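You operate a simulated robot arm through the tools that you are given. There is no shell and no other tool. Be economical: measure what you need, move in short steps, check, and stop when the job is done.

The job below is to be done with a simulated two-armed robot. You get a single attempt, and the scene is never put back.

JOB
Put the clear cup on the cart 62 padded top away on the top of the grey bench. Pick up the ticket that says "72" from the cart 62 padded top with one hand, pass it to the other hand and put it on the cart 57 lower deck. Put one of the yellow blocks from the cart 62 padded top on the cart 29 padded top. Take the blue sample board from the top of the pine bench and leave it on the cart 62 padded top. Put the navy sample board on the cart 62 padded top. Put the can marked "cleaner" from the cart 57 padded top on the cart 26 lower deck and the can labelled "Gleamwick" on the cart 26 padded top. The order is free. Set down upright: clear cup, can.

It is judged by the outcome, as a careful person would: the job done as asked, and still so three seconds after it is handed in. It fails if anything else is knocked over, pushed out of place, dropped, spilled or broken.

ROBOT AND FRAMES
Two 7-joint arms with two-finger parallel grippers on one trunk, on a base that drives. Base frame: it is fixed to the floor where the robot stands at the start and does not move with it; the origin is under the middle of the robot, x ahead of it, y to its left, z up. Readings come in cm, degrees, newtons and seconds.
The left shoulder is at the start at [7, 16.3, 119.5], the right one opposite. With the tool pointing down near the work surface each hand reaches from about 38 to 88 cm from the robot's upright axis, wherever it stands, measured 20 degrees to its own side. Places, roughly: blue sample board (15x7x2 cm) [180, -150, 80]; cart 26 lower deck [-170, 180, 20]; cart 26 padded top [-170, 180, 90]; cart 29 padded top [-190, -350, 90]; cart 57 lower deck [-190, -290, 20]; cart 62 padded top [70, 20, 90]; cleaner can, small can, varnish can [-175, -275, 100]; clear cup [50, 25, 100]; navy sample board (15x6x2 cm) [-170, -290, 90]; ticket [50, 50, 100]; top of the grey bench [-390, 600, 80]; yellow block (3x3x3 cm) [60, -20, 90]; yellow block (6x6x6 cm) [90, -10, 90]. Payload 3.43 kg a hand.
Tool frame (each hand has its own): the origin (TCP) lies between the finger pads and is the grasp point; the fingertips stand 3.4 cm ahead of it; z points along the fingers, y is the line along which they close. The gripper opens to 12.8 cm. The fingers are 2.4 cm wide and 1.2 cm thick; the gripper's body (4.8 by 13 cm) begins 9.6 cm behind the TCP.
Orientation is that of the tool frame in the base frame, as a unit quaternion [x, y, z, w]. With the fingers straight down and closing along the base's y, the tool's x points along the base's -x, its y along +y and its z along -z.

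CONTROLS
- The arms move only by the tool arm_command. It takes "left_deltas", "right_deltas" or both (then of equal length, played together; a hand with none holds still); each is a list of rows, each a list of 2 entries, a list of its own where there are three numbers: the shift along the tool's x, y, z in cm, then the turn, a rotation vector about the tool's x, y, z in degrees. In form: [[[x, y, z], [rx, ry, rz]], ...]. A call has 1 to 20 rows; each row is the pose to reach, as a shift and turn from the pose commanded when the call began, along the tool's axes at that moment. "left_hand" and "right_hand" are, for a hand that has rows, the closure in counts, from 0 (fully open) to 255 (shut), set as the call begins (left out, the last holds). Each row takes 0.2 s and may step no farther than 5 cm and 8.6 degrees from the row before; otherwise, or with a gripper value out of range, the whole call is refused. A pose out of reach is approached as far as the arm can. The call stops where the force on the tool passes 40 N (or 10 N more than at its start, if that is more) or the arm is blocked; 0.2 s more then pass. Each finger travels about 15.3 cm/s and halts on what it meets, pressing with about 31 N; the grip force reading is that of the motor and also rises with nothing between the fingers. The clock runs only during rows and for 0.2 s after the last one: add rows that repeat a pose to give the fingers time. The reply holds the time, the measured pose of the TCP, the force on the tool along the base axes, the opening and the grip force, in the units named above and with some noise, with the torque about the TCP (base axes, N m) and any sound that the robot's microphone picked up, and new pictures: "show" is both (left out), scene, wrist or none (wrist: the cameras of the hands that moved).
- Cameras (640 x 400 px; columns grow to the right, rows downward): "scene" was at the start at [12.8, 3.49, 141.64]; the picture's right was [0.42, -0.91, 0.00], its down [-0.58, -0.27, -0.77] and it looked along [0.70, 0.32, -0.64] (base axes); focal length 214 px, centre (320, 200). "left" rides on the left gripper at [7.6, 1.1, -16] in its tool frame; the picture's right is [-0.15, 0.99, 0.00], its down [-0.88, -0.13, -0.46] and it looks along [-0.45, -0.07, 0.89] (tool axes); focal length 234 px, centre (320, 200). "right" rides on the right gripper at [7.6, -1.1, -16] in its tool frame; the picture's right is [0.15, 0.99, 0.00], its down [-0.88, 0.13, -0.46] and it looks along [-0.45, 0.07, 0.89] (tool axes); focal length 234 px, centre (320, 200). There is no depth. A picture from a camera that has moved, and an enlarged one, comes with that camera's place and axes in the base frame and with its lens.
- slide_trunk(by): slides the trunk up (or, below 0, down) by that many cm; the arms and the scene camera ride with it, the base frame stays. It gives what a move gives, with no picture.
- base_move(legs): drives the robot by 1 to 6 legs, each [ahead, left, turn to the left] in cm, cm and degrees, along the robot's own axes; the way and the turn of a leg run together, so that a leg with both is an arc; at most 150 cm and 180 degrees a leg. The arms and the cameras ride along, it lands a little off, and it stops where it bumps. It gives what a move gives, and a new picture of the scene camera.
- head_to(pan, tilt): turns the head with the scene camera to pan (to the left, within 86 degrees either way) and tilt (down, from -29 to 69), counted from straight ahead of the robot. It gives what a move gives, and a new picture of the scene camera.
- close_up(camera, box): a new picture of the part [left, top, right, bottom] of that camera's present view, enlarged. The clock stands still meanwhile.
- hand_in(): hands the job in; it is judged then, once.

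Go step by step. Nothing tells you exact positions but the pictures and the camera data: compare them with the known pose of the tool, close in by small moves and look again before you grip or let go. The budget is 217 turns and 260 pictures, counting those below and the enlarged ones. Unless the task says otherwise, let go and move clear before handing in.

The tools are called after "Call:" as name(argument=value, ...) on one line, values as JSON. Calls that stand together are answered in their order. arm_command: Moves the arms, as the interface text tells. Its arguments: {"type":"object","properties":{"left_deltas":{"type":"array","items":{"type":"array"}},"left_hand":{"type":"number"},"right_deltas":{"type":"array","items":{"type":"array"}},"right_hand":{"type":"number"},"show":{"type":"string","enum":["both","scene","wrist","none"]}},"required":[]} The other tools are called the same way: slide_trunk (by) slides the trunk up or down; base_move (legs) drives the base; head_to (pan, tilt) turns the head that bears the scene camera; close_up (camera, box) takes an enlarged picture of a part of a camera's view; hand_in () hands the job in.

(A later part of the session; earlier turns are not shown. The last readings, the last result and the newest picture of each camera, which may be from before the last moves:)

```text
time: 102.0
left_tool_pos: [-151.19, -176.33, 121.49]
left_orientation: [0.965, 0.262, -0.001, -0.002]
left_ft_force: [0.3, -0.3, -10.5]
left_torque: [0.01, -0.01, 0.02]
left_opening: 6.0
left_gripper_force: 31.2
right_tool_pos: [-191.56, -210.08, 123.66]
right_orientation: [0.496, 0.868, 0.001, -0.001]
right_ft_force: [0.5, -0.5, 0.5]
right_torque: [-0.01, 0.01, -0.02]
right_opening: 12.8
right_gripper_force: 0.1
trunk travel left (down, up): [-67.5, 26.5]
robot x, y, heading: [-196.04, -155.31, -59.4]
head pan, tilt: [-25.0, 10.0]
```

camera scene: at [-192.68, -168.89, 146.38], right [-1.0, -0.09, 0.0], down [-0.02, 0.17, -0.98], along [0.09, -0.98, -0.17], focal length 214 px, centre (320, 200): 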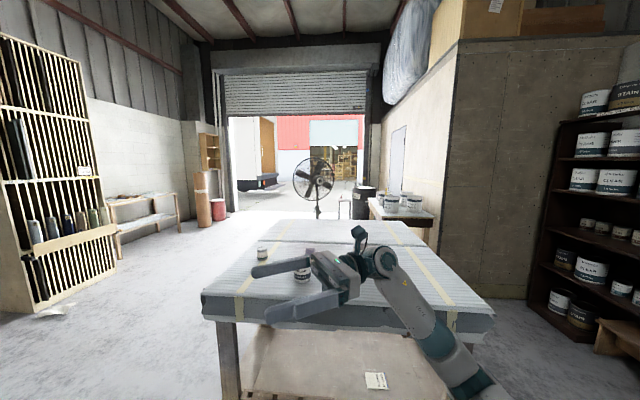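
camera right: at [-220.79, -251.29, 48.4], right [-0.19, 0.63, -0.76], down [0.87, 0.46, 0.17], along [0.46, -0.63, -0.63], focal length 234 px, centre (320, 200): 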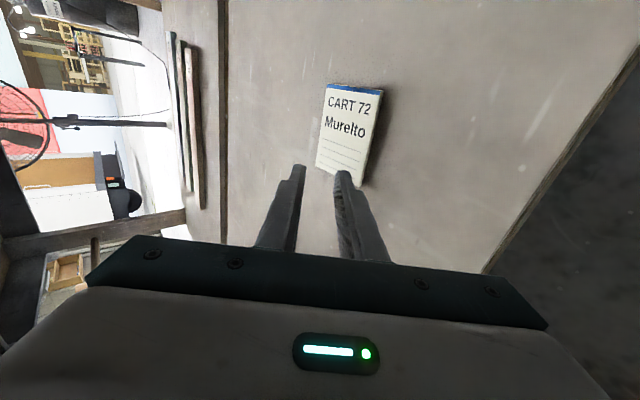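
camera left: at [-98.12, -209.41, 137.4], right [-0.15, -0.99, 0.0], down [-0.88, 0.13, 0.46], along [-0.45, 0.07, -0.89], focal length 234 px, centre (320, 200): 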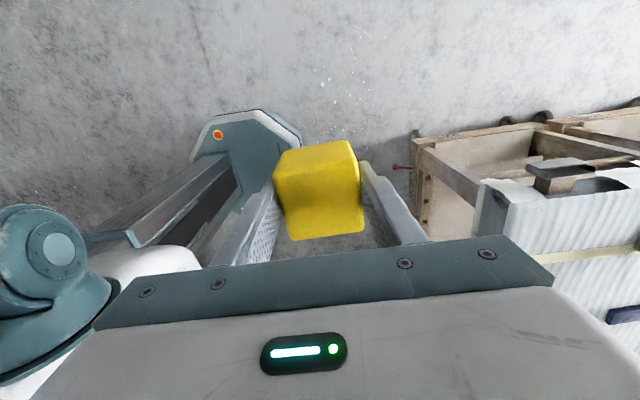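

The right arm is neutral again. I'll drive around to the left end of carts 57/29, facing -x.

Call:
base_move(legs=[[88, 71, 0], [112, -60, 0], [0, 0, -120.5]])

Call:
head_to(pan=0, tilt=35)

```text
time: 118.8
left_tool_pos: [-125.18, -351.15, 121.51]
left_orientation: [-0.706, 0.708, -0.001, 0.001]
left_ft_force: [0.3, -1.1, -10.8]
left_torque: [-0.03, -0.01, 0.02]
left_opening: 6.01
left_gripper_force: 30.8
right_tool_pos: [-133.65, -299.22, 123.62]
right_orientation: [1.0, 0.0, 0.0, 0.001]
right_ft_force: [-0.5, 0.1, -0.6]
right_torque: [-0.01, -0.01, 0.06]
right_opening: 12.84
right_gripper_force: 0.1
trunk travel left (down, up): [-67.5, 26.5]
robot x, y, heading: [-84.1, -323.06, 179.7]
head pan, tilt: [-25.0, 10.0]
camera scene: at [-97.56, -319.28, 146.37], right [0.42, 0.91, 0.0], down [0.16, -0.07, -0.98], along [-0.89, 0.42, -0.17], focal length 214 px, centre (320, 200)
```

scene: 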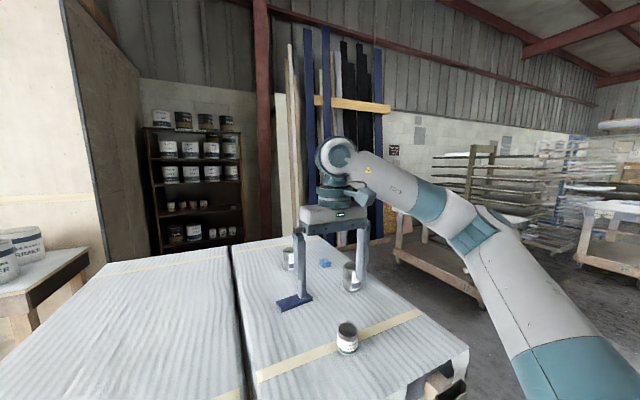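

```text
time: 119.7
left_tool_pos: [-125.23, -351.18, 121.52]
left_orientation: [-0.707, 0.708, -0.001, 0.002]
left_ft_force: [0.9, -0.4, -11.3]
left_torque: [-0.03, 0.02, 0.02]
left_opening: 6.03
left_gripper_force: 31.2
right_tool_pos: [-133.58, -299.26, 123.62]
right_orientation: [1.0, 0.0, 0.0, 0.001]
right_ft_force: [0.1, 0.0, 0.6]
right_torque: [0.0, 0.02, 0.01]
right_opening: 12.79
right_gripper_force: 0.1
trunk travel left (down, up): [-67.5, 26.5]
robot x, y, heading: [-84.33, -323.29, 179.7]
head pan, tilt: [0.0, 35.0]
camera scene: at [-97.95, -323.19, 142.37], right [0.0, 1.0, 0.0], down [0.57, 0.0, -0.82], along [-0.82, 0.0, -0.57], focal length 214 px, centre (320, 200)
```

scene: 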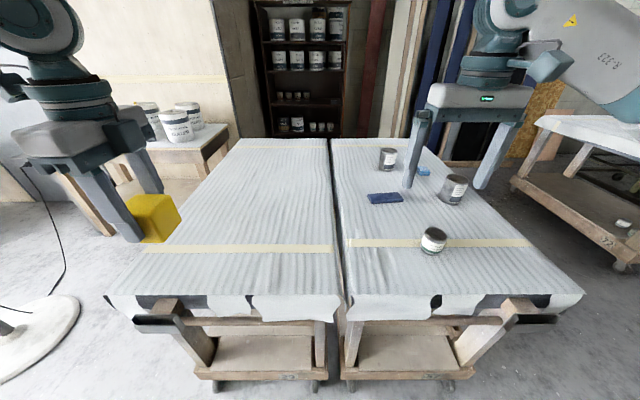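

I can see cart 29's empty padded top (left) and cart 57's with cans (right). I'll move the left hand over cart 29 and lower the block.

Call:
arm_command(left_deltas=[[[0, 5, 0], [0, 0, 0]], [[0, 10, 0], [0, 0, 0]], [[0, 15, 0], [0, 0, 0]], [[0, 20, 2], [0, 0, 0]], [[0, 24, 5], [0, 0, 0]], [[0, 25, 9.5], [0, 0, 0]], [[0, 25, 14], [0, 0, 0]], [[0, 25, 18.5], [0, 0, 0]], [[0, 25, 21.5], [0, 0, 0]], [[0, 25, 23], [0, 0, 0]], [[0, 25, 23], [0, 0, 0]]], show="scene")

```text
refused: row 4 steps farther than a row can; nothing moved
```

Call:
arm_command(left_deltas=[[[0, 4.9, 0], [0, 0, 0]], [[0, 9.5, 0], [0, 0, 0]], [[0, 14, 0], [0, 0, 0]], [[0, 18.4, 2], [0, 0, 0]], [[0, 22, 5], [0, 0, 0]], [[0, 24, 9], [0, 0, 0]], [[0, 25, 13.5], [0, 0, 0]], [[0, 25, 18], [0, 0, 0]], [[0, 25, 21.5], [0, 0, 0]], [[0, 25, 23], [0, 0, 0]], [[0, 25, 23], [0, 0, 0]]], show="scene")

```text
time: 122.1
left_tool_pos: [-150.19, -351.24, 98.4]
left_orientation: [-0.707, 0.708, -0.001, 0.001]
left_ft_force: [-1.4, -0.4, -11.6]
left_torque: [-0.04, 0.01, -0.02]
left_opening: 5.98
left_gripper_force: 30.9
right_tool_pos: [-133.67, -299.26, 123.63]
right_orientation: [1.0, 0.001, 0.0, 0.001]
right_ft_force: [0.1, -0.7, -0.5]
right_torque: [0.03, 0.05, -0.02]
right_opening: 12.8
right_gripper_force: 0.0
trunk travel left (down, up): [-67.5, 26.5]
robot x, y, heading: [-84.16, -323.37, 179.8]
head pan, tilt: [0.0, 35.0]
camera scene: at [-97.98, -323.2, 142.36], right [0.0, 1.0, 0.0], down [0.57, 0.0, -0.82], along [-0.82, 0.0, -0.57], focal length 214 px, centre (320, 200)
```

scene: 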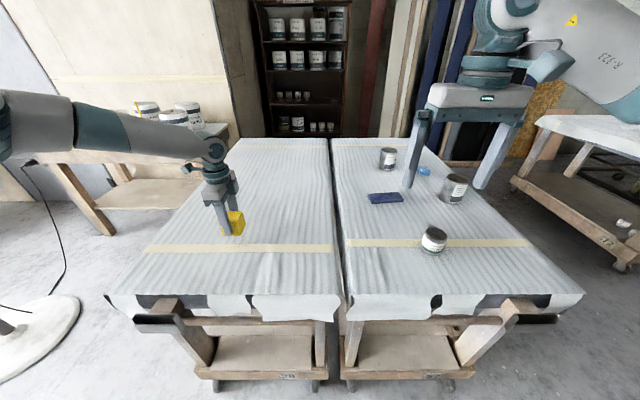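

Hovering above cart 29. I'll lower slowly until the block touches.

Call:
arm_command(left_deltas=[[[0, 0, 1], [0, 0, 0]], [[0, 0, 2], [0, 0, 0]], [[0, 0, 2.7], [0, 0, 0]], [[0, 0, 3.3], [0, 0, 0]], [[0, 0, 3.8], [0, 0, 0]], [[0, 0, 4.3], [0, 0, 0]], [[0, 0, 4.8], [0, 0, 0]], [[0, 0, 5.3], [0, 0, 0]], [[0, 0, 5.8], [0, 0, 0]]], show="none")

```text
time: 124.0
left_tool_pos: [-150.08, -351.19, 93.73]
left_orientation: [0.707, -0.707, -0.002, 0.002]
left_ft_force: [10.2, -2.4, 22.1]
left_torque: [0.51, -1.55, -0.19]
left_opening: 6.0
left_gripper_force: 30.6
right_tool_pos: [-133.3, -299.35, 123.8]
right_orientation: [1.0, 0.001, 0.0, 0.002]
right_ft_force: [-0.4, -0.1, -0.7]
right_torque: [-0.01, 0.0, -0.01]
right_opening: 12.8
right_gripper_force: 0.0
trunk travel left (down, up): [-67.5, 26.5]
robot x, y, heading: [-84.01, -323.07, 179.8]
head pan, tilt: [0.0, 35.0]
stopped in row 9 (left hand): the force on the tool passed its limit at 44 N (the readings are from after the stop); the commanded pose is now the measured one
```

The block is resting on the top. I'll open the hand and rise.

Call:
arm_command(left_deltas=[[[0, 0, -0.3], [0, 0, 0]], [[0, 0, -0.3], [0, 0, 0]], [[0, 0, -0.3], [0, 0, 0]], [[0, 0, -4], [0, 0, 0]], [[0, 0, -8], [0, 0, 0]], [[0, 0, -12], [0, 0, 0]], [[0, 0, -16], [0, 0, 0]], [[0, 0, -20], [0, 0, 0]], [[0, 0, -24], [0, 0, 0]], [[0, 0, -24], [0, 0, 0]]], left_hand=40, show="scene")

Call:
close_up(camera="scene", box=[340, 130, 540, 270])

```text
time: 126.2
left_tool_pos: [-150.23, -351.25, 117.44]
left_orientation: [0.708, -0.706, -0.003, 0.002]
left_ft_force: [0.8, -0.1, 0.4]
left_torque: [0.03, -0.03, -0.02]
left_opening: 10.8
left_gripper_force: 0.0
right_tool_pos: [-133.49, -299.27, 123.66]
right_orientation: [1.0, 0.0, 0.0, 0.001]
right_ft_force: [-0.2, 0.0, 0.4]
right_torque: [0.01, -0.02, -0.01]
right_opening: 12.79
right_gripper_force: 0.1
trunk travel left (down, up): [-67.5, 26.5]
robot x, y, heading: [-84.21, -323.09, 179.8]
head pan, tilt: [0.0, 35.0]
camera scene: at [-97.91, -323.18, 142.36], right [0.0, 1.0, 0.0], down [0.57, 0.0, -0.82], along [-0.82, 0.0, -0.57], focal length 214 px, centre (320, 200)
```

scene: 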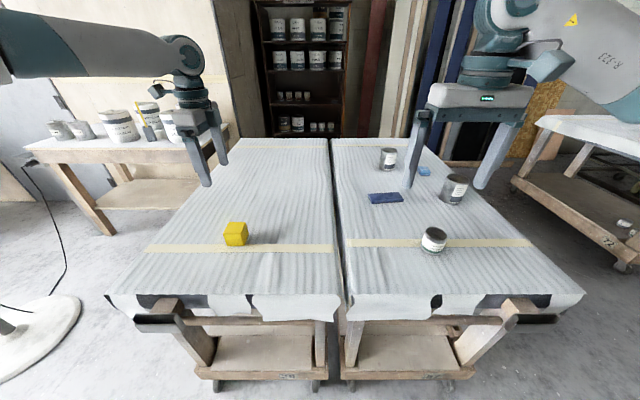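

```text
2.86 times, centred on (440, 200) of scene
camera zoom: at [-97.91, -323.18, 142.36], right [0.0, 1.0, 0.0], down [0.57, 0.0, -0.82], along [-0.82, 0.0, -0.57], focal length 613 px, centre (-23, 200)
```

zoom: 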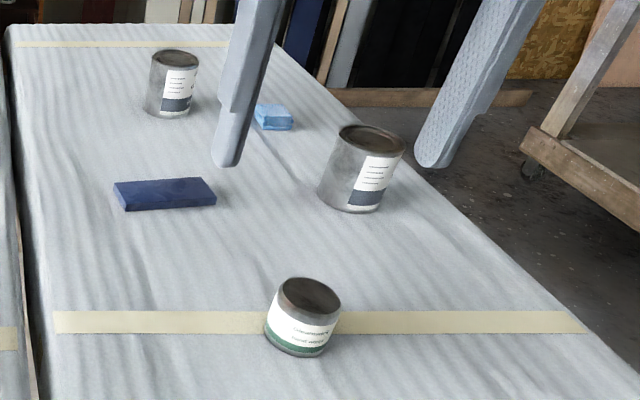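

The block is placed. I'll zoom further on the small can's label.

Call:
close_up(camera="scene", box=[415, 222, 455, 257])

```text
11.43 times, centred on (435, 240) of scene
camera zoom: at [-97.91, -323.18, 142.36], right [0.0, 1.0, 0.0], down [0.57, 0.0, -0.82], along [-0.82, 0.0, -0.57], focal length 2451 px, centre (-994, -251)
```

zoom: 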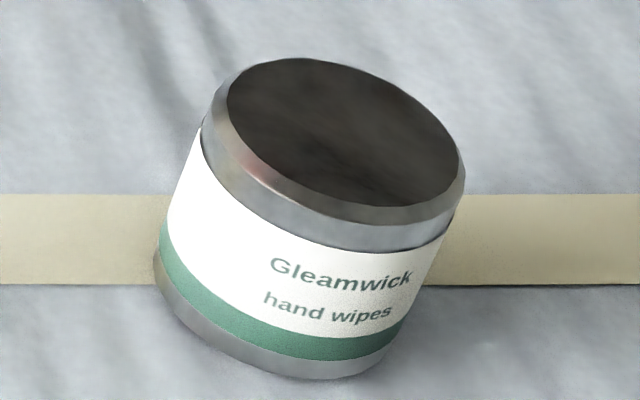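

All three seem to say "Gleamwick"; I need to read the large cans' labels carefully. I'll zoom in on their rear labels.

Call:
close_up(camera="scene", box=[435, 170, 475, 208])

Call:
close_up(camera="scene", box=[372, 140, 404, 174])

```text
10.53 times, centred on (455, 189) of scene
camera zoom: at [-97.91, -323.18, 142.36], right [0.0, 1.0, 0.0], down [0.57, 0.0, -0.82], along [-0.82, 0.0, -0.57], focal length 2258 px, centre (-1101, 316)
```

zoom: 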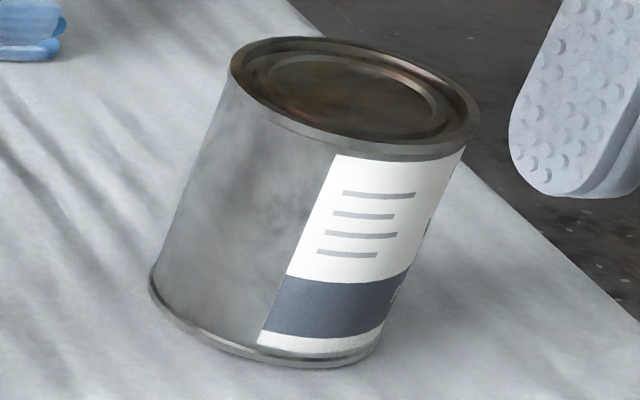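

```text
11.76 times, centred on (388, 157) of scene
camera zoom: at [-97.91, -323.18, 142.36], right [0.0, 1.0, 0.0], down [0.57, 0.0, -0.82], along [-0.82, 0.0, -0.57], focal length 2523 px, centre (-480, 706)
```

zoom: 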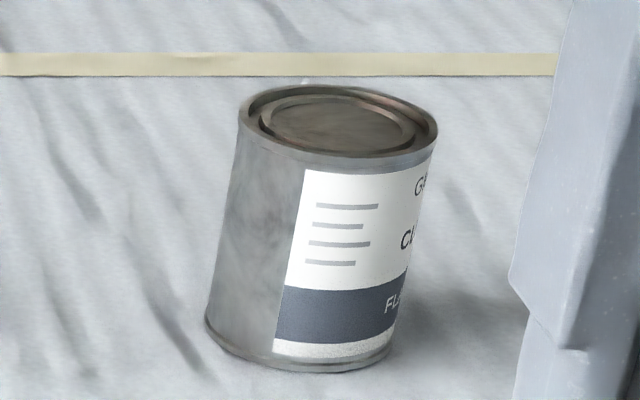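

The labels read: "Gleamwick VARNISH", "Gleamwick CLEANER" and "Gleamwick hand wipes" (the small can, where Gleamwick is the headline). I'll drive to cart 57's front and look again before choosing.

Call:
base_move(legs=[[0, -118, 0], [0, 0, 90], [0, -91, 0]])

Call:
head_to(pan=0, tilt=35)

Call:
close_up(camera="scene", box=[220, 100, 420, 225])

```text
time: 140.5
left_tool_pos: [-146.28, -270.86, 117.64]
left_orientation: [1.0, 0.007, 0.0, 0.004]
left_ft_force: [-0.2, 0.4, 0.0]
left_torque: [-0.03, 0.02, -0.03]
left_opening: 10.82
left_gripper_force: 0.0
right_tool_pos: [-198.44, -254.93, 123.59]
right_orientation: [0.702, 0.712, 0.002, 0.001]
right_ft_force: [-0.3, 0.8, -0.4]
right_torque: [-0.01, 0.0, -0.03]
right_opening: 12.82
right_gripper_force: 0.1
trunk travel left (down, up): [-67.5, 26.5]
robot x, y, heading: [-175.24, -205.21, -89.5]
head pan, tilt: [0.0, 35.0]
camera scene: at [-175.06, -219.13, 142.37], right [-1.0, -0.01, 0.0], down [-0.01, 0.57, -0.82], along [0.01, -0.82, -0.57], focal length 214 px, centre (320, 200)
```

scene: 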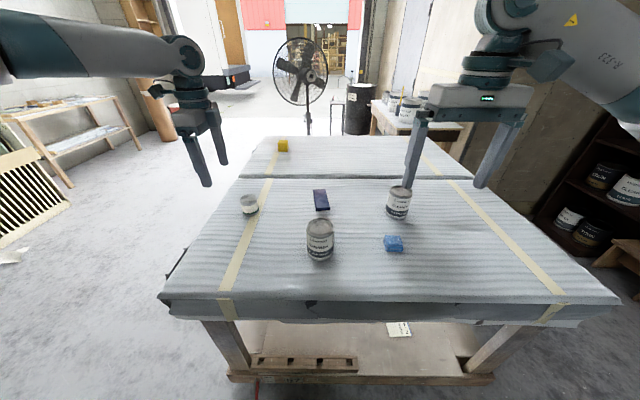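

```text
time: 141.1
left_tool_pos: [-146.3, -270.87, 117.35]
left_orientation: [1.0, 0.007, 0.0, 0.003]
left_ft_force: [-0.2, 0.2, 0.6]
left_torque: [-0.02, -0.01, 0.02]
left_opening: 10.79
left_gripper_force: 0.0
right_tool_pos: [-198.46, -254.98, 123.59]
right_orientation: [0.702, 0.712, 0.001, 0.002]
right_ft_force: [-0.9, -0.6, 0.3]
right_torque: [-0.03, 0.0, 0.01]
right_opening: 12.82
right_gripper_force: 0.0
trunk travel left (down, up): [-67.5, 26.5]
robot x, y, heading: [-175.52, -205.07, -89.6]
head pan, tilt: [0.0, 35.0]
camera scene: at [-175.1, -219.13, 142.37], right [-1.0, -0.01, 0.0], down [-0.01, 0.57, -0.82], along [0.01, -0.82, -0.57], focal length 214 px, centre (320, 200)
```

scene: 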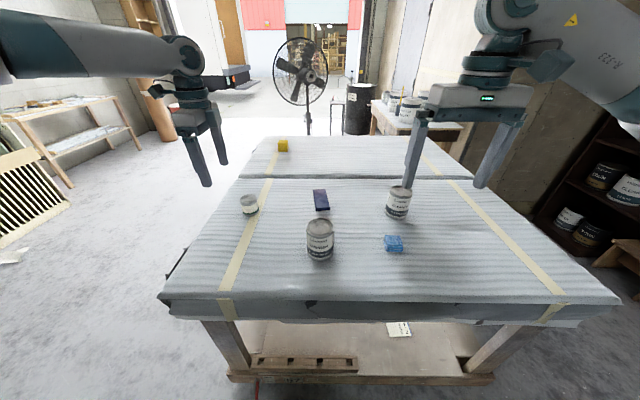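

```text
3.20 times, centred on (320, 162) of scene
camera zoom: at [-175.1, -219.13, 142.37], right [-1.0, -0.01, 0.0], down [-0.01, 0.57, -0.82], along [0.01, -0.82, -0.57], focal length 686 px, centre (320, 320)
```

zoom: 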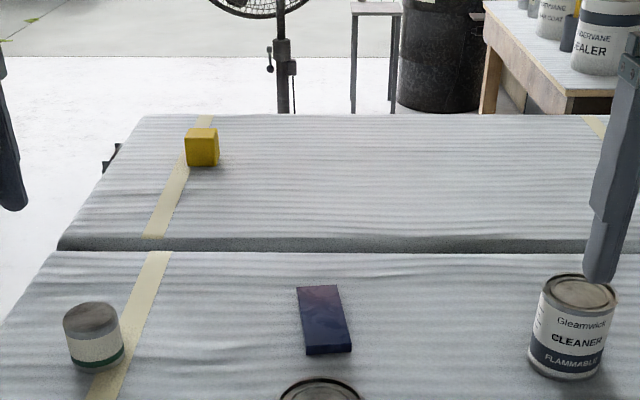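

Call:
close_up(camera="scene", box=[295, 210, 345, 265])

Call:
close_up(camera="scene", box=[378, 180, 418, 222])

```text
7.27 times, centred on (320, 238) of scene
camera zoom: at [-175.1, -219.13, 142.37], right [-1.0, -0.01, 0.0], down [-0.01, 0.57, -0.82], along [0.01, -0.82, -0.57], focal length 1560 px, centre (320, -73)
```

zoom: 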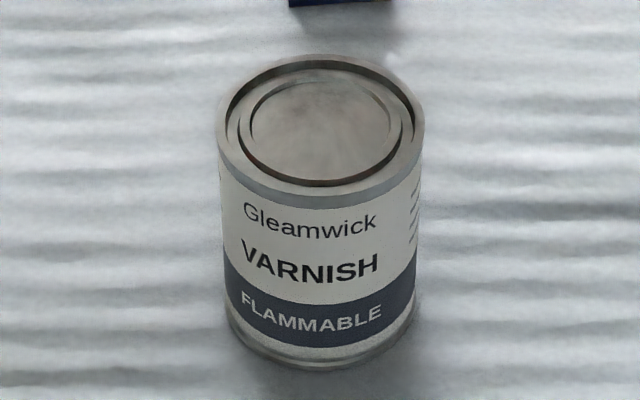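

```text
9.52 times, centred on (398, 201) of scene
camera zoom: at [-175.1, -219.13, 142.37], right [-1.0, -0.01, 0.0], down [-0.01, 0.57, -0.82], along [0.01, -0.82, -0.57], focal length 2043 px, centre (-423, 190)
```

zoom: 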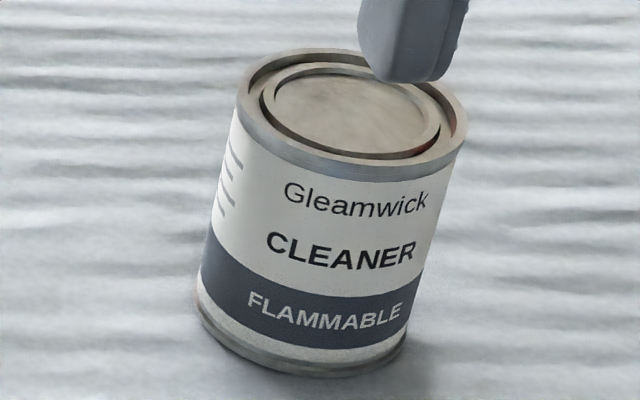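

I'll take the small can (headline "Gleamwick") for the top, and the cleaner for the lower deck. I'm driving 6 cm closer and moving the left hand above the small can at about [-146, -286.7].

Call:
base_move(legs=[[6, 0, 0]])

Call:
arm_command(left_deltas=[[[0, 4.8, 0], [0, 0, 0]], [[0, 9.6, 0], [0, 0, 0]], [[0, 9.6, 4], [0, 0, 0]], [[0, 9.6, 8], [0, 0, 0]], [[0, 9.6, 10], [0, 0, 0]], [[0, 9.6, 10], [0, 0, 0]]], left_hand=0, show="both")

```text
time: 142.1
left_tool_pos: [-146.31, -276.53, 117.65]
left_orientation: [1.0, 0.007, 0.0, 0.005]
left_ft_force: [0.2, 0.0, 1.2]
left_torque: [-0.01, 0.01, 0.02]
left_opening: 10.8
left_gripper_force: 0.0
right_tool_pos: [-198.44, -260.54, 123.86]
right_orientation: [0.702, 0.712, -0.001, 0.002]
right_ft_force: [-0.3, 0.5, 0.5]
right_torque: [0.0, 0.01, 0.0]
right_opening: 12.8
right_gripper_force: 0.0
trunk travel left (down, up): [-67.5, 26.5]
robot x, y, heading: [-175.26, -211.57, -89.1]
head pan, tilt: [0.0, 35.0]
camera scene: at [-175.02, -224.7, 142.42], right [-1.0, -0.01, 0.0], down [-0.01, 0.57, -0.82], along [0.01, -0.82, -0.57], focal length 214 px, centre (320, 200)
```

scene: 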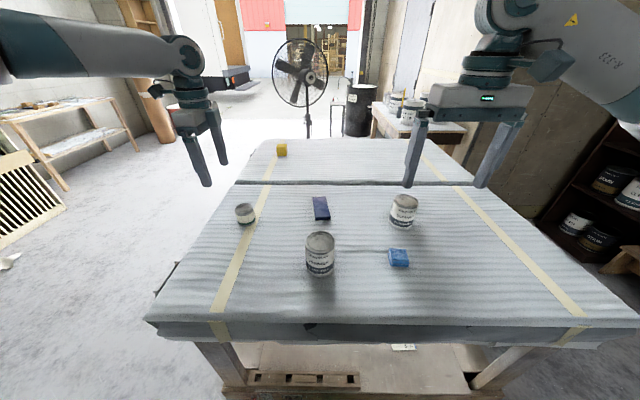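

```text
time: 143.4
left_tool_pos: [-144.67, -282.99, 107.55]
left_orientation: [1.0, 0.007, 0.0, 0.005]
left_ft_force: [-0.4, 0.0, 0.2]
left_torque: [0.0, 0.01, 0.0]
left_opening: 12.8
left_gripper_force: 0.0
left hand out of reach, approached as far as the arm can: row 2, 3, 4, 5, 6
right_tool_pos: [-198.53, -260.85, 123.67]
right_orientation: [0.702, 0.712, 0.001, 0.001]
right_ft_force: [0.5, 0.1, 0.3]
right_torque: [0.02, 0.02, 0.0]
right_opening: 12.8
right_gripper_force: 0.0
trunk travel left (down, up): [-67.5, 26.5]
robot x, y, heading: [-174.75, -211.09, -89.3]
head pan, tilt: [0.0, 35.0]
camera scene: at [-175.03, -225.05, 142.36], right [-1.0, -0.01, 0.0], down [-0.01, 0.57, -0.82], along [0.01, -0.82, -0.57], focal length 214 px, centre (320, 200)
camera left: at [-136.99, -284.13, 123.4], right [-0.13, -0.99, 0.01], down [-0.88, 0.12, 0.46], along [-0.45, 0.05, -0.89], focal length 234 px, centre (320, 200)
```

scene: 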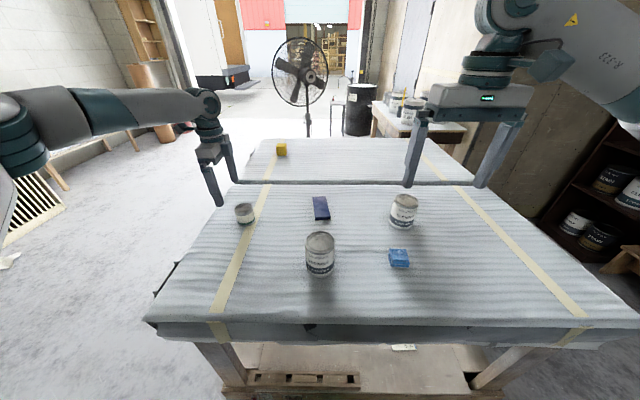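
left: 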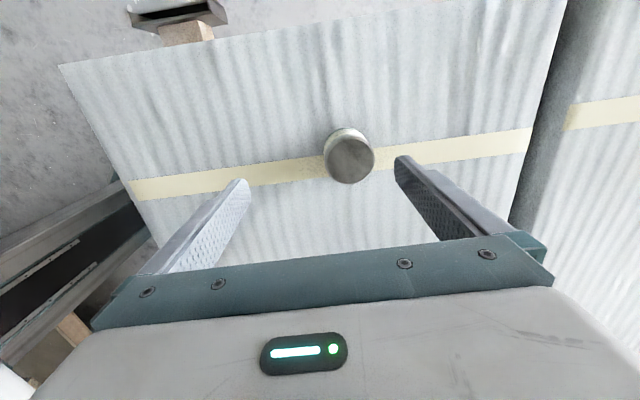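

The left hand is at its reach limit with fingers straight down. I'll pull back, turn it to close sideways, and pitch the right hand 40° forward; pitched grasps reach farther.

Call:
arm_command(left_deltas=[[[0, -1.5, -1], [0, 0, -8.2]], [[0, -3, -2], [0, 0, -16.4]], [[0, -4.5, -3], [0, 0, -24.6]], [[0, -6, -4], [0, 0, -32.8]], [[0, -7.5, -5], [0, 0, -41]], [[0, -9, -6], [0, 0, -49.2]], [[0, -10.5, -7], [0, 0, -57.4]], [[0, -12, -8], [0, 0, -65.6]], [[0, -13.5, -8], [0, 0, -73.8]], [[0, -15, -8], [0, 0, -82]], [[0, -15, -8], [0, 0, -90]]], right_deltas=[[[0, 0, 0], [0, -8, 0]], [[0, 0, 0], [0, -16, 0]], [[0, 0, 0], [0, -24, 0]], [[0, 0, 0], [0, -32, 0]], [[0, 0, 0], [0, -40, 0]], [[0, 0, 0], [0, -40, 0]], [[0, 0, 0], [0, -40, 0]], [[0, 0, 0], [0, -40, 0]], [[0, 0, 0], [0, -40, 0]], [[0, 0, 0], [0, -40, 0]], [[0, 0, 0], [0, -40, 0]]], show="none")

Call:
arm_command(left_deltas=[[[0, 0, 0], [0, -8, 0]], [[0, 0, 0], [0, -16, 0]], [[0, 0, 0], [0, -24, 0]], [[0, 0, 0], [0, -32, 0]], [[0, 0, 0], [0, -40, 0]], [[0, 0, 0], [0, -40, 0]]], show="scene")

Call:
close_up(camera="right", box=[0, 0, 640, 400])

```text
time: 145.8
left_tool_pos: [-144.72, -268.16, 115.58]
left_orientation: [0.702, 0.712, -0.003, 0.003]
left_ft_force: [0.2, 0.7, -0.8]
left_torque: [0.02, -0.02, 0.0]
left_opening: 12.81
left_gripper_force: 0.0
right_tool_pos: [-198.48, -260.8, 123.73]
right_orientation: [0.66, 0.669, -0.24, 0.245]
right_ft_force: [0.0, 0.4, -0.3]
right_torque: [-0.01, 0.0, -0.01]
right_opening: 12.77
right_gripper_force: 0.1
trunk travel left (down, up): [-67.5, 26.5]
robot x, y, heading: [-175.12, -211.34, -89.5]
head pan, tilt: [0.0, 35.0]
```

```text
time: 147.2
left_tool_pos: [-144.85, -268.04, 115.79]
left_orientation: [0.659, 0.668, -0.243, 0.246]
left_ft_force: [0.3, -0.5, 0.1]
left_torque: [0.02, 0.01, -0.01]
left_opening: 12.81
left_gripper_force: 0.1
right_tool_pos: [-198.51, -260.85, 123.69]
right_orientation: [0.66, 0.668, -0.24, 0.245]
right_ft_force: [0.6, -0.9, 0.9]
right_torque: [-0.04, -0.03, -0.01]
right_opening: 12.82
right_gripper_force: 0.0
trunk travel left (down, up): [-67.5, 26.5]
robot x, y, heading: [-175.44, -211.37, -89.5]
head pan, tilt: [0.0, 35.0]
camera scene: at [-175.02, -225.03, 142.37], right [-1.0, -0.01, 0.0], down [-0.01, 0.57, -0.82], along [0.01, -0.82, -0.57], focal length 214 px, centre (320, 200)
```

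scene: 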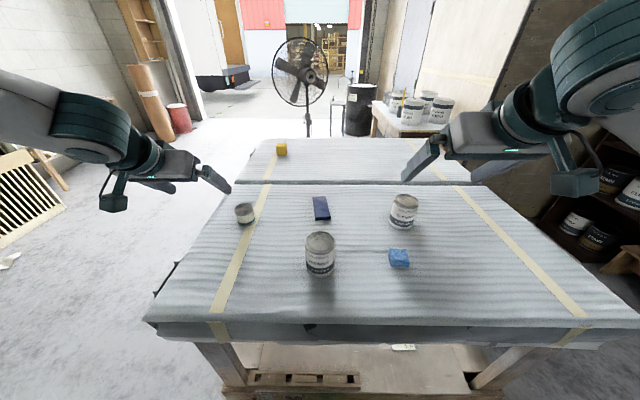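

```text
1.00 times, centred on (320, 200) of right (not enlarged: the box is as wide or as high as the picture)
camera zoom: at [-199.8, -244.82, 130.98], right [0.99, 0.13, -0.09], down [0.13, -0.38, 0.92], along [0.08, -0.92, -0.39], focal length 234 px, centre (320, 200)
```

zoom: 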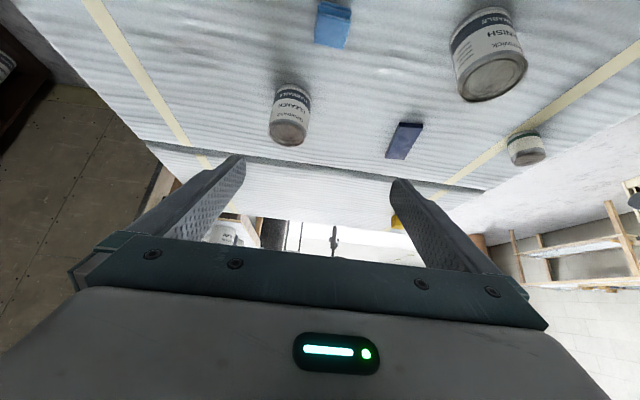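

Both hands are pitched. I'll move each to a pre-grasp point behind its can.

Call:
arm_command(right_deltas=[[[-0.2, -3, 3.5], [0, 0, 0]], [[-0.4, -6.2, 7], [0, 0, 0]], [[-0.6, -6.2, 11.5], [0, 0, 0]], [[-0.8, -6.2, 16], [0, 0, 0]], [[-0.9, -6.2, 20.5], [0, 0, 0]], [[-0.95, -6.2, 24.3], [0, 0, 0]], [[-0.95, -6.2, 24.3], [0, 0, 0]]], left_deltas=[[[0, 0, 3.5], [0, 0, 0]], [[0, -0.5, 7], [0, 0, 0]], [[-0.1, -0.9, 10.5], [0, 0, 0]], [[-0.2, -0.95, 14], [0, 0, 0]], [[-0.2, -0.95, 17.3], [0, 0, 0]], [[-0.2, -0.95, 17.3], [0, 0, 0]], [[-0.2, -0.95, 17.3], [0, 0, 0]]], show="wrist")

```text
time: 148.8
left_tool_pos: [-145.52, -279.59, 102.63]
left_orientation: [0.66, 0.667, -0.243, 0.246]
left_ft_force: [0.0, 0.2, 0.2]
left_torque: [0.01, -0.02, 0.0]
left_opening: 12.8
left_gripper_force: 0.1
right_tool_pos: [-204.75, -277.31, 105.78]
right_orientation: [0.66, 0.669, -0.239, 0.245]
right_ft_force: [0.4, 1.0, -0.3]
right_torque: [0.02, 0.01, -0.02]
right_opening: 12.81
right_gripper_force: 0.0
trunk travel left (down, up): [-67.5, 26.5]
robot x, y, heading: [-175.53, -210.85, -89.4]
head pan, tilt: [0.0, 35.0]
camera right: at [-206.01, -261.21, 113.0], right [0.99, 0.13, -0.09], down [0.13, -0.38, 0.92], along [0.08, -0.92, -0.39], focal length 234 px, centre (320, 200)
camera left: at [-144.52, -263.65, 109.82], right [0.99, -0.1, 0.1], down [-0.13, -0.38, 0.92], along [-0.05, -0.92, -0.39], focal length 234 px, centre (320, 200)
```

right: 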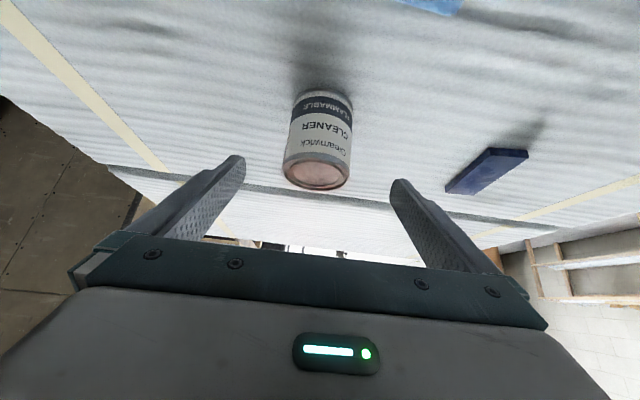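
left: 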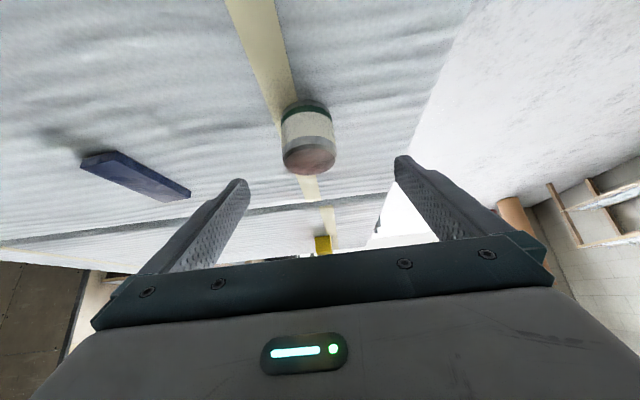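

Cleaner centre is about [-204.6, -287.5], small can [-146.6, -288]. I'll advance both along the fingers.

Call:
arm_command(right_deltas=[[[-0.1, 0.1, 4.5], [0, 0, 0]], [[-0.1, 0.1, 9], [0, 0, 0]], [[-0.2, 0.15, 13], [0, 0, 0]], [[-0.2, 0.15, 15.6], [0, 0, 0]], [[-0.2, 0.15, 15.6], [0, 0, 0]]], left_deltas=[[[0, -1.1, 3], [0, 0, 0]], [[0, -1.1, 6.5], [0, 0, 0]], [[0, -1.1, 10], [0, 0, 0]], [[0, -1.1, 13.1], [0, 0, 0]], [[0, -1.1, 13.1], [0, 0, 0]]], show="wrist")

```text
time: 150.1
left_tool_pos: [-146.21, -287.78, 92.94]
left_orientation: [0.659, 0.668, -0.243, 0.247]
left_ft_force: [0.4, -0.6, 0.0]
left_torque: [0.02, 0.01, -0.01]
left_opening: 12.79
left_gripper_force: 0.0
left hand out of reach, approached as far as the arm can: row 4, 5
right_tool_pos: [-204.04, -287.72, 94.1]
right_orientation: [0.66, 0.669, -0.239, 0.245]
right_ft_force: [0.4, 0.2, 0.5]
right_torque: [0.01, 0.03, -0.02]
right_opening: 12.79
right_gripper_force: 0.1
trunk travel left (down, up): [-67.5, 26.5]
robot x, y, heading: [-174.93, -210.92, -89.6]
head pan, tilt: [0.0, 35.0]
camera right: at [-205.48, -271.54, 101.35], right [0.99, 0.13, -0.09], down [0.13, -0.38, 0.92], along [0.08, -0.92, -0.39], focal length 234 px, centre (320, 200)
camera left: at [-145.24, -271.83, 100.21], right [0.99, -0.1, 0.09], down [-0.13, -0.38, 0.92], along [-0.06, -0.92, -0.38], focal length 234 px, centre (320, 200)
```

right: 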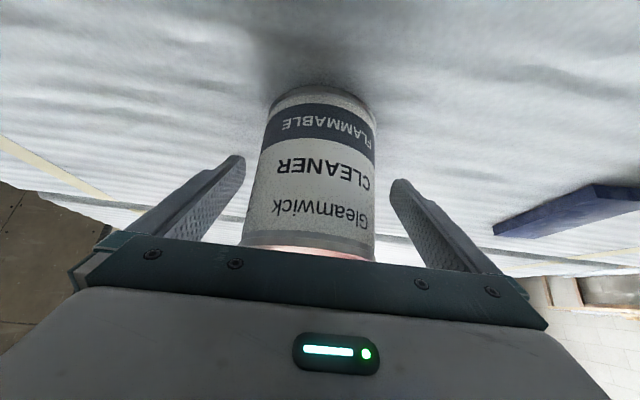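
left: 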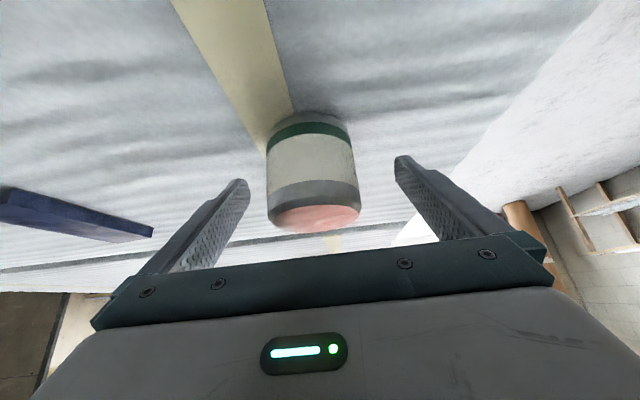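

Both cans are well between the fingers. Closing both hands.

Call:
arm_command(right_deltas=[[[0, 0, 0], [0, 0, 0]], [[0, 0, 0], [0, 0, 0]], [[0, 0, 0], [0, 0, 0]]], left_deltas=[[[0, 0, 0], [0, 0, 0]], [[0, 0, 0], [0, 0, 0]], [[0, 0, 0], [0, 0, 0]]], right_hand=255, left_hand=255, show="wrist")

```text
time: 150.8
left_tool_pos: [-146.24, -287.81, 92.9]
left_orientation: [0.66, 0.668, -0.242, 0.246]
left_ft_force: [0.5, -0.3, -0.5]
left_torque: [-0.03, -0.03, -0.04]
left_opening: 6.23
left_gripper_force: 30.9
right_tool_pos: [-204.1, -287.6, 94.01]
right_orientation: [0.66, 0.669, -0.239, 0.245]
right_ft_force: [-1.8, -0.7, -0.9]
right_torque: [-0.08, 0.27, 0.04]
right_opening: 8.51
right_gripper_force: 30.3
trunk travel left (down, up): [-67.5, 26.5]
robot x, y, heading: [-175.21, -211.0, -89.5]
head pan, tilt: [0.0, 35.0]
camera right: at [-205.49, -271.67, 101.28], right [0.99, 0.13, -0.09], down [0.13, -0.38, 0.92], along [0.08, -0.92, -0.39], focal length 234 px, centre (320, 200)
camera left: at [-145.24, -271.95, 100.12], right [0.99, -0.1, 0.09], down [-0.13, -0.38, 0.92], along [-0.05, -0.92, -0.39], focal length 234 px, centre (320, 200)
```

right: 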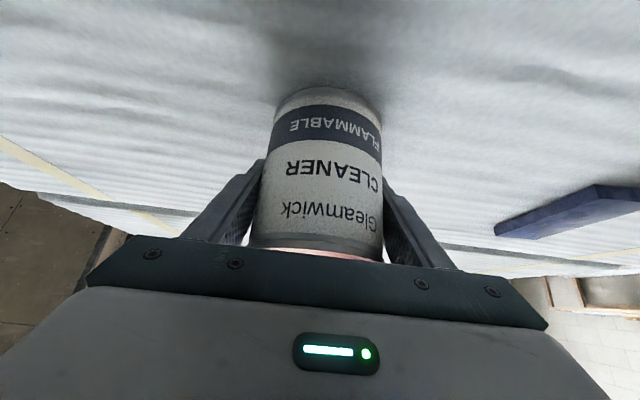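
left: 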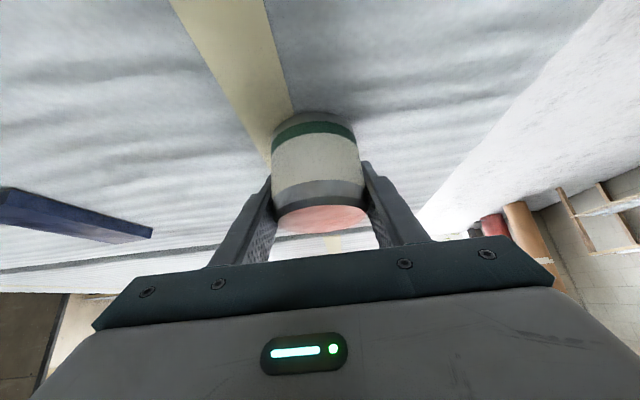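

Both gripped. Lifting straight up, then drawing back toward me.

Call:
arm_command(right_deltas=[[[-1.3, 0, -1.5], [0, 0, 0]], [[-3.9, 0, -4.6], [0, 0, 0]], [[-6.4, 0, -7.7], [0, 0, 0]], [[-9, 0, -10.7], [0, 0, 0]], [[-11.6, 0, -13.8], [0, 0, 0]], [[-14.1, 0, -16.9], [0, 0, 0]], [[-10.3, 0, -20], [0, 0, 0]], [[-6.5, 0, -23.2], [0, 0, 0]], [[-2.7, 0, -26.4], [0, 0, 0]], [[1.1, 0, -29.6], [0, 0, 0]], [[1.1, 0, -29.6], [0, 0, 0]]], left_deltas=[[[-1.3, 0, -1.5], [0, 0, 0]], [[-3.9, 0, -4.6], [0, 0, 0]], [[-6.4, 0, -7.7], [0, 0, 0]], [[-9, 0, -10.7], [0, 0, 0]], [[-11.6, 0, -13.8], [0, 0, 0]], [[-14.1, 0, -16.9], [0, 0, 0]], [[-10.3, 0, -20], [0, 0, 0]], [[-6.5, 0, -23.2], [0, 0, 0]], [[-2.7, 0, -26.4], [0, 0, 0]], [[1.1, 0, -29.6], [0, 0, 0]], [[1.1, 0, -29.6], [0, 0, 0]]], show="scene")

```text
time: 153.2
left_tool_pos: [-146.45, -267.89, 114.59]
left_orientation: [0.66, 0.668, -0.243, 0.245]
left_ft_force: [-0.9, -0.3, -1.6]
left_torque: [-0.02, 0.03, 0.01]
left_opening: 6.25
left_gripper_force: 31.5
right_tool_pos: [-204.47, -268.21, 115.75]
right_orientation: [0.66, 0.669, -0.239, 0.244]
right_ft_force: [0.3, 0.1, -4.4]
right_torque: [-0.05, 0.0, -0.03]
right_opening: 8.48
right_gripper_force: 30.9
trunk travel left (down, up): [-67.5, 26.5]
robot x, y, heading: [-175.39, -211.05, -89.6]
head pan, tilt: [0.0, 35.0]
camera scene: at [-175.02, -225.35, 142.33], right [-1.0, -0.01, 0.0], down [-0.01, 0.58, -0.82], along [0.01, -0.82, -0.58], focal length 214 px, centre (320, 200)
```

scene: 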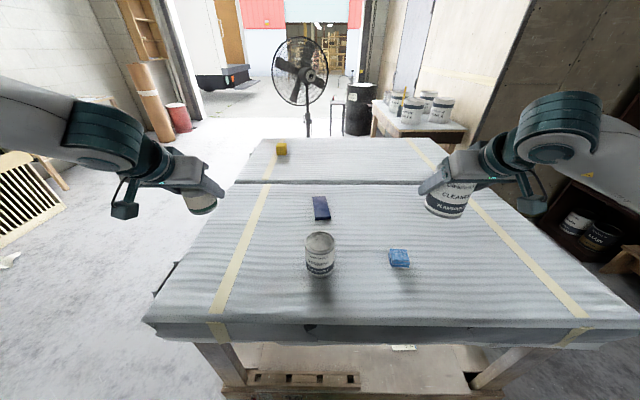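

Both cans are held. I'll back off and drive north toward cart 26.

Call:
base_move(legs=[[-60, 0, 0], [0, 75, 0], [0, 0, 179], [150, 0, 0], [40, 0, 0]])

Call:
head_to(pan=25, tilt=22)

```text
time: 176.8
left_tool_pos: [-137.81, 94.86, 114.83]
left_orientation: [0.68, -0.646, -0.251, -0.238]
left_ft_force: [0.0, -0.6, -1.4]
left_torque: [0.03, -0.01, 0.03]
left_opening: 6.27
left_gripper_force: 31.5
right_tool_pos: [-79.7, 97.33, 115.78]
right_orientation: [0.68, -0.648, -0.249, -0.236]
right_ft_force: [0.4, -0.3, -4.7]
right_torque: [0.02, 0.0, -0.01]
right_opening: 8.48
right_gripper_force: 31.2
trunk travel left (down, up): [-67.5, 26.5]
robot x, y, heading: [-106.96, 39.82, 92.5]
head pan, tilt: [0.0, 35.0]
camera scene: at [-107.45, 53.06, 142.37], right [1.0, 0.05, 0.0], down [0.03, -0.57, -0.82], along [-0.04, 0.82, -0.57], focal length 214 px, centre (320, 200)
```

scene: 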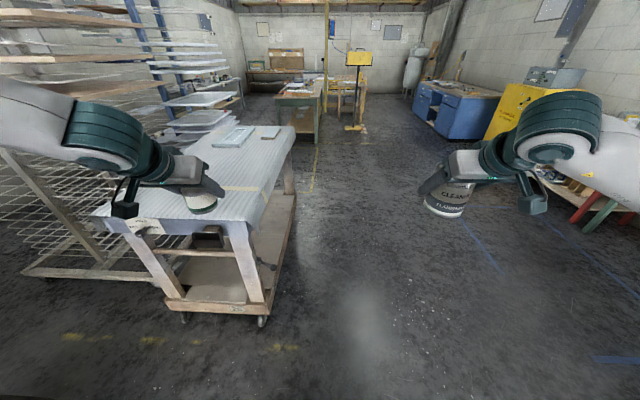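

```text
time: 177.7
left_tool_pos: [-137.75, 94.85, 114.65]
left_orientation: [0.679, -0.648, -0.25, -0.239]
left_ft_force: [-0.2, -0.1, -1.5]
left_torque: [0.03, 0.0, 0.02]
left_opening: 6.25
left_gripper_force: 31.0
right_tool_pos: [-79.73, 97.28, 115.83]
right_orientation: [0.681, -0.648, -0.248, -0.235]
right_ft_force: [0.0, -0.6, -4.4]
right_torque: [0.07, 0.01, 0.01]
right_opening: 8.5
right_gripper_force: 31.6
trunk travel left (down, up): [-67.5, 26.5]
robot x, y, heading: [-107.19, 39.07, 92.6]
head pan, tilt: [25.0, 22.0]
camera scene: at [-111.34, 52.49, 144.42], right [0.89, 0.46, 0.0], down [0.17, -0.33, -0.93], along [-0.43, 0.82, -0.38], focal length 214 px, centre (320, 200)
```

scene: 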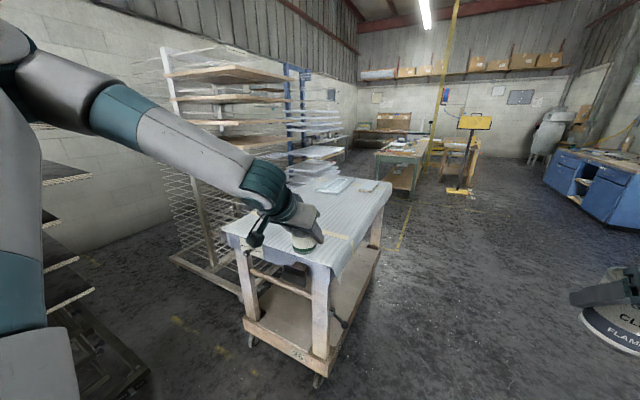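

Cart 26 spans about x -206..-140, y 117..233. I'll zoom to see its open sides.

Call:
close_up(camera="scene", box=[210, 160, 410, 390])

```text
1.74 times, centred on (310, 275) of scene
camera zoom: at [-111.34, 52.49, 144.42], right [0.89, 0.46, 0.0], down [0.17, -0.33, -0.93], along [-0.43, 0.82, -0.38], focal length 373 px, centre (337, 70)
```

zoom: 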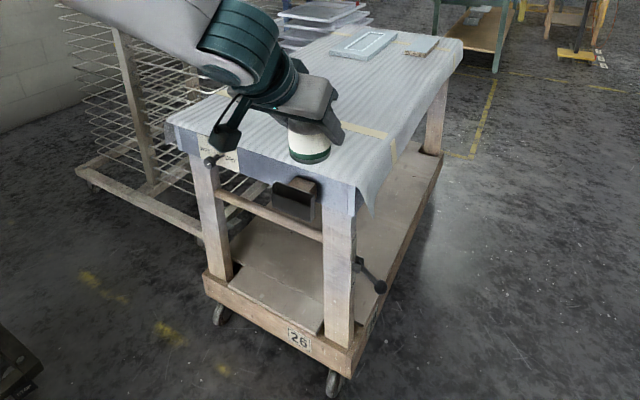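

Cart 26's right side is open. I'll drive to its right side and face it.

Call:
base_move(legs=[[0, -32, 0], [125, 0, 0], [0, 0, 87.4], [10, 0, 0]])

Call:
head_to(pan=0, tilt=40)

```text
time: 190.1
left_tool_pos: [-150.66, 138.78, 114.7]
left_orientation: [0.938, -0.007, -0.346, -0.003]
left_ft_force: [-0.7, -0.5, -1.6]
left_torque: [-0.02, -0.02, 0.03]
left_opening: 6.24
left_gripper_force: 31.1
right_tool_pos: [-149.3, 196.89, 115.89]
right_orientation: [0.94, -0.007, -0.342, -0.001]
right_ft_force: [-0.2, -0.3, -5.1]
right_torque: [0.02, 0.04, 0.01]
right_opening: 8.49
right_gripper_force: 31.3
trunk travel left (down, up): [-67.5, 26.5]
robot x, y, heading: [-93.43, 165.87, 178.8]
head pan, tilt: [25.0, 22.0]
camera scene: at [-106.69, 162.25, 144.43], right [-0.41, 0.91, 0.0], down [0.34, 0.15, -0.93], along [-0.85, -0.38, -0.37], focal length 214 px, centre (320, 200)
```

scene: 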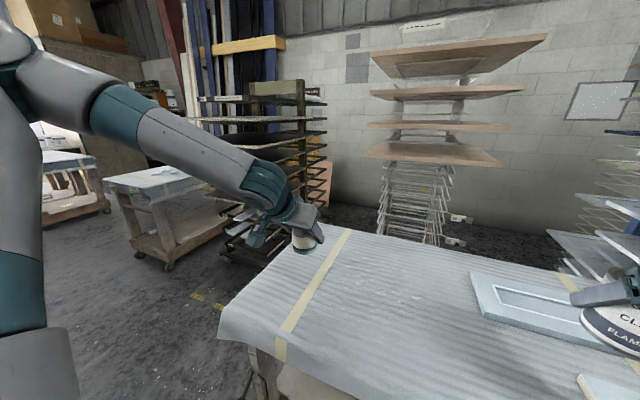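

```text
time: 191.0
left_tool_pos: [-150.63, 138.79, 114.78]
left_orientation: [0.938, -0.008, -0.345, -0.003]
left_ft_force: [-0.1, 0.6, -1.4]
left_torque: [0.0, 0.03, 0.0]
left_opening: 6.29
left_gripper_force: 30.6
right_tool_pos: [-149.26, 196.97, 115.92]
right_orientation: [0.94, -0.008, -0.342, -0.002]
right_ft_force: [0.7, -0.3, -4.6]
right_torque: [0.0, 0.05, 0.04]
right_opening: 8.48
right_gripper_force: 30.8
trunk travel left (down, up): [-67.5, 26.5]
robot x, y, heading: [-92.81, 165.96, 179.2]
head pan, tilt: [0.0, 40.0]
camera scene: at [-106.68, 166.17, 141.62], right [0.02, 1.0, 0.0], down [0.64, -0.01, -0.77], along [-0.77, 0.01, -0.64], focal length 214 px, centre (320, 200)
```

scene: 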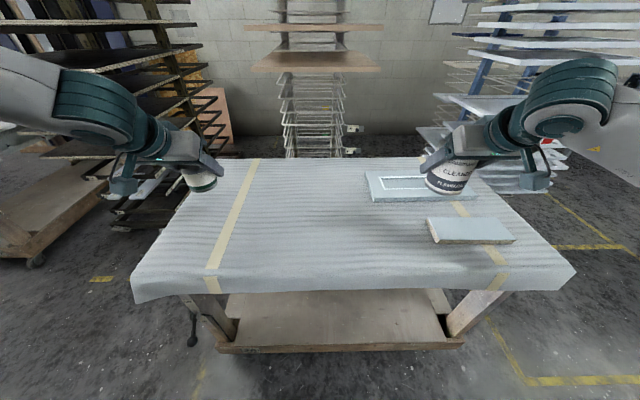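

Cart 26's top is clear on the left part. I'll lower the small can there with the left hand, stopping just above.

Call:
arm_command(left_deltas=[[[-3, -2, 2.5], [0, 0, 0]], [[-6.1, -4, 5.1], [0, 0, 0]], [[-3.5, -5, 8.2], [0, 0, 0]], [[-0.9, -5, 11.3], [0, 0, 0]], [[1.7, -5, 14.3], [0, 0, 0]], [[4.3, -5, 17.4], [0, 0, 0]], [[6, -5, 19.5], [0, 0, 0]], [[6, -5, 19.5], [0, 0, 0]]], show="wrist")

```text
time: 192.8
left_tool_pos: [-158.51, 143.95, 95.87]
left_orientation: [0.938, -0.008, -0.346, -0.003]
left_ft_force: [0.8, 1.0, -1.5]
left_torque: [0.01, 0.02, 0.01]
left_opening: 6.24
left_gripper_force: 30.7
right_tool_pos: [-149.13, 196.91, 115.85]
right_orientation: [0.939, -0.007, -0.343, -0.001]
right_ft_force: [0.4, -0.6, -5.3]
right_torque: [0.0, 0.06, -0.01]
right_opening: 8.5
right_gripper_force: 30.9
trunk travel left (down, up): [-67.5, 26.5]
robot x, y, heading: [-93.47, 166.02, 178.8]
head pan, tilt: [0.0, 40.0]
camera left: at [-142.44, 142.33, 103.03], right [-0.13, -0.99, 0.1], down [-0.37, 0.14, 0.92], along [-0.92, 0.08, -0.38], focal length 234 px, centre (320, 200)
```

left: 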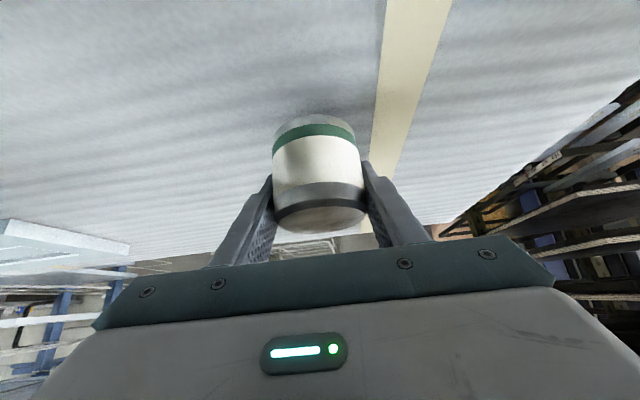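

About 3 cm to go; lowering slowly to contact.

Call:
arm_command(left_deltas=[[[0.64, 0, 0.77], [0, 0, 0]], [[1.1, 0, 1.3], [0, 0, 0]], [[1.41, 0, 1.69], [0, 0, 0]], [[1.67, 0, 1.99], [0, 0, 0]], [[1.93, 0, 2.3], [0, 0, 0]], [[2.19, 0, 2.6], [0, 0, 0]], [[2.44, 0, 2.9], [0, 0, 0]], [[2.7, 0, 3.2], [0, 0, 0]]], show="none")

```text
time: 194.6
left_tool_pos: [-158.58, 144.03, 92.29]
left_orientation: [0.937, -0.008, -0.349, -0.003]
left_ft_force: [-3.7, -2.4, 33.3]
left_torque: [0.21, 0.01, -0.03]
left_opening: 6.29
left_gripper_force: 31.3
right_tool_pos: [-148.98, 196.92, 115.86]
right_orientation: [0.939, -0.008, -0.344, -0.002]
right_ft_force: [0.4, 0.3, -5.6]
right_torque: [0.04, 0.03, 0.0]
right_opening: 8.5
right_gripper_force: 30.9
trunk travel left (down, up): [-67.5, 26.5]
robot x, y, heading: [-92.81, 165.98, 178.8]
head pan, tilt: [0.0, 40.0]
```

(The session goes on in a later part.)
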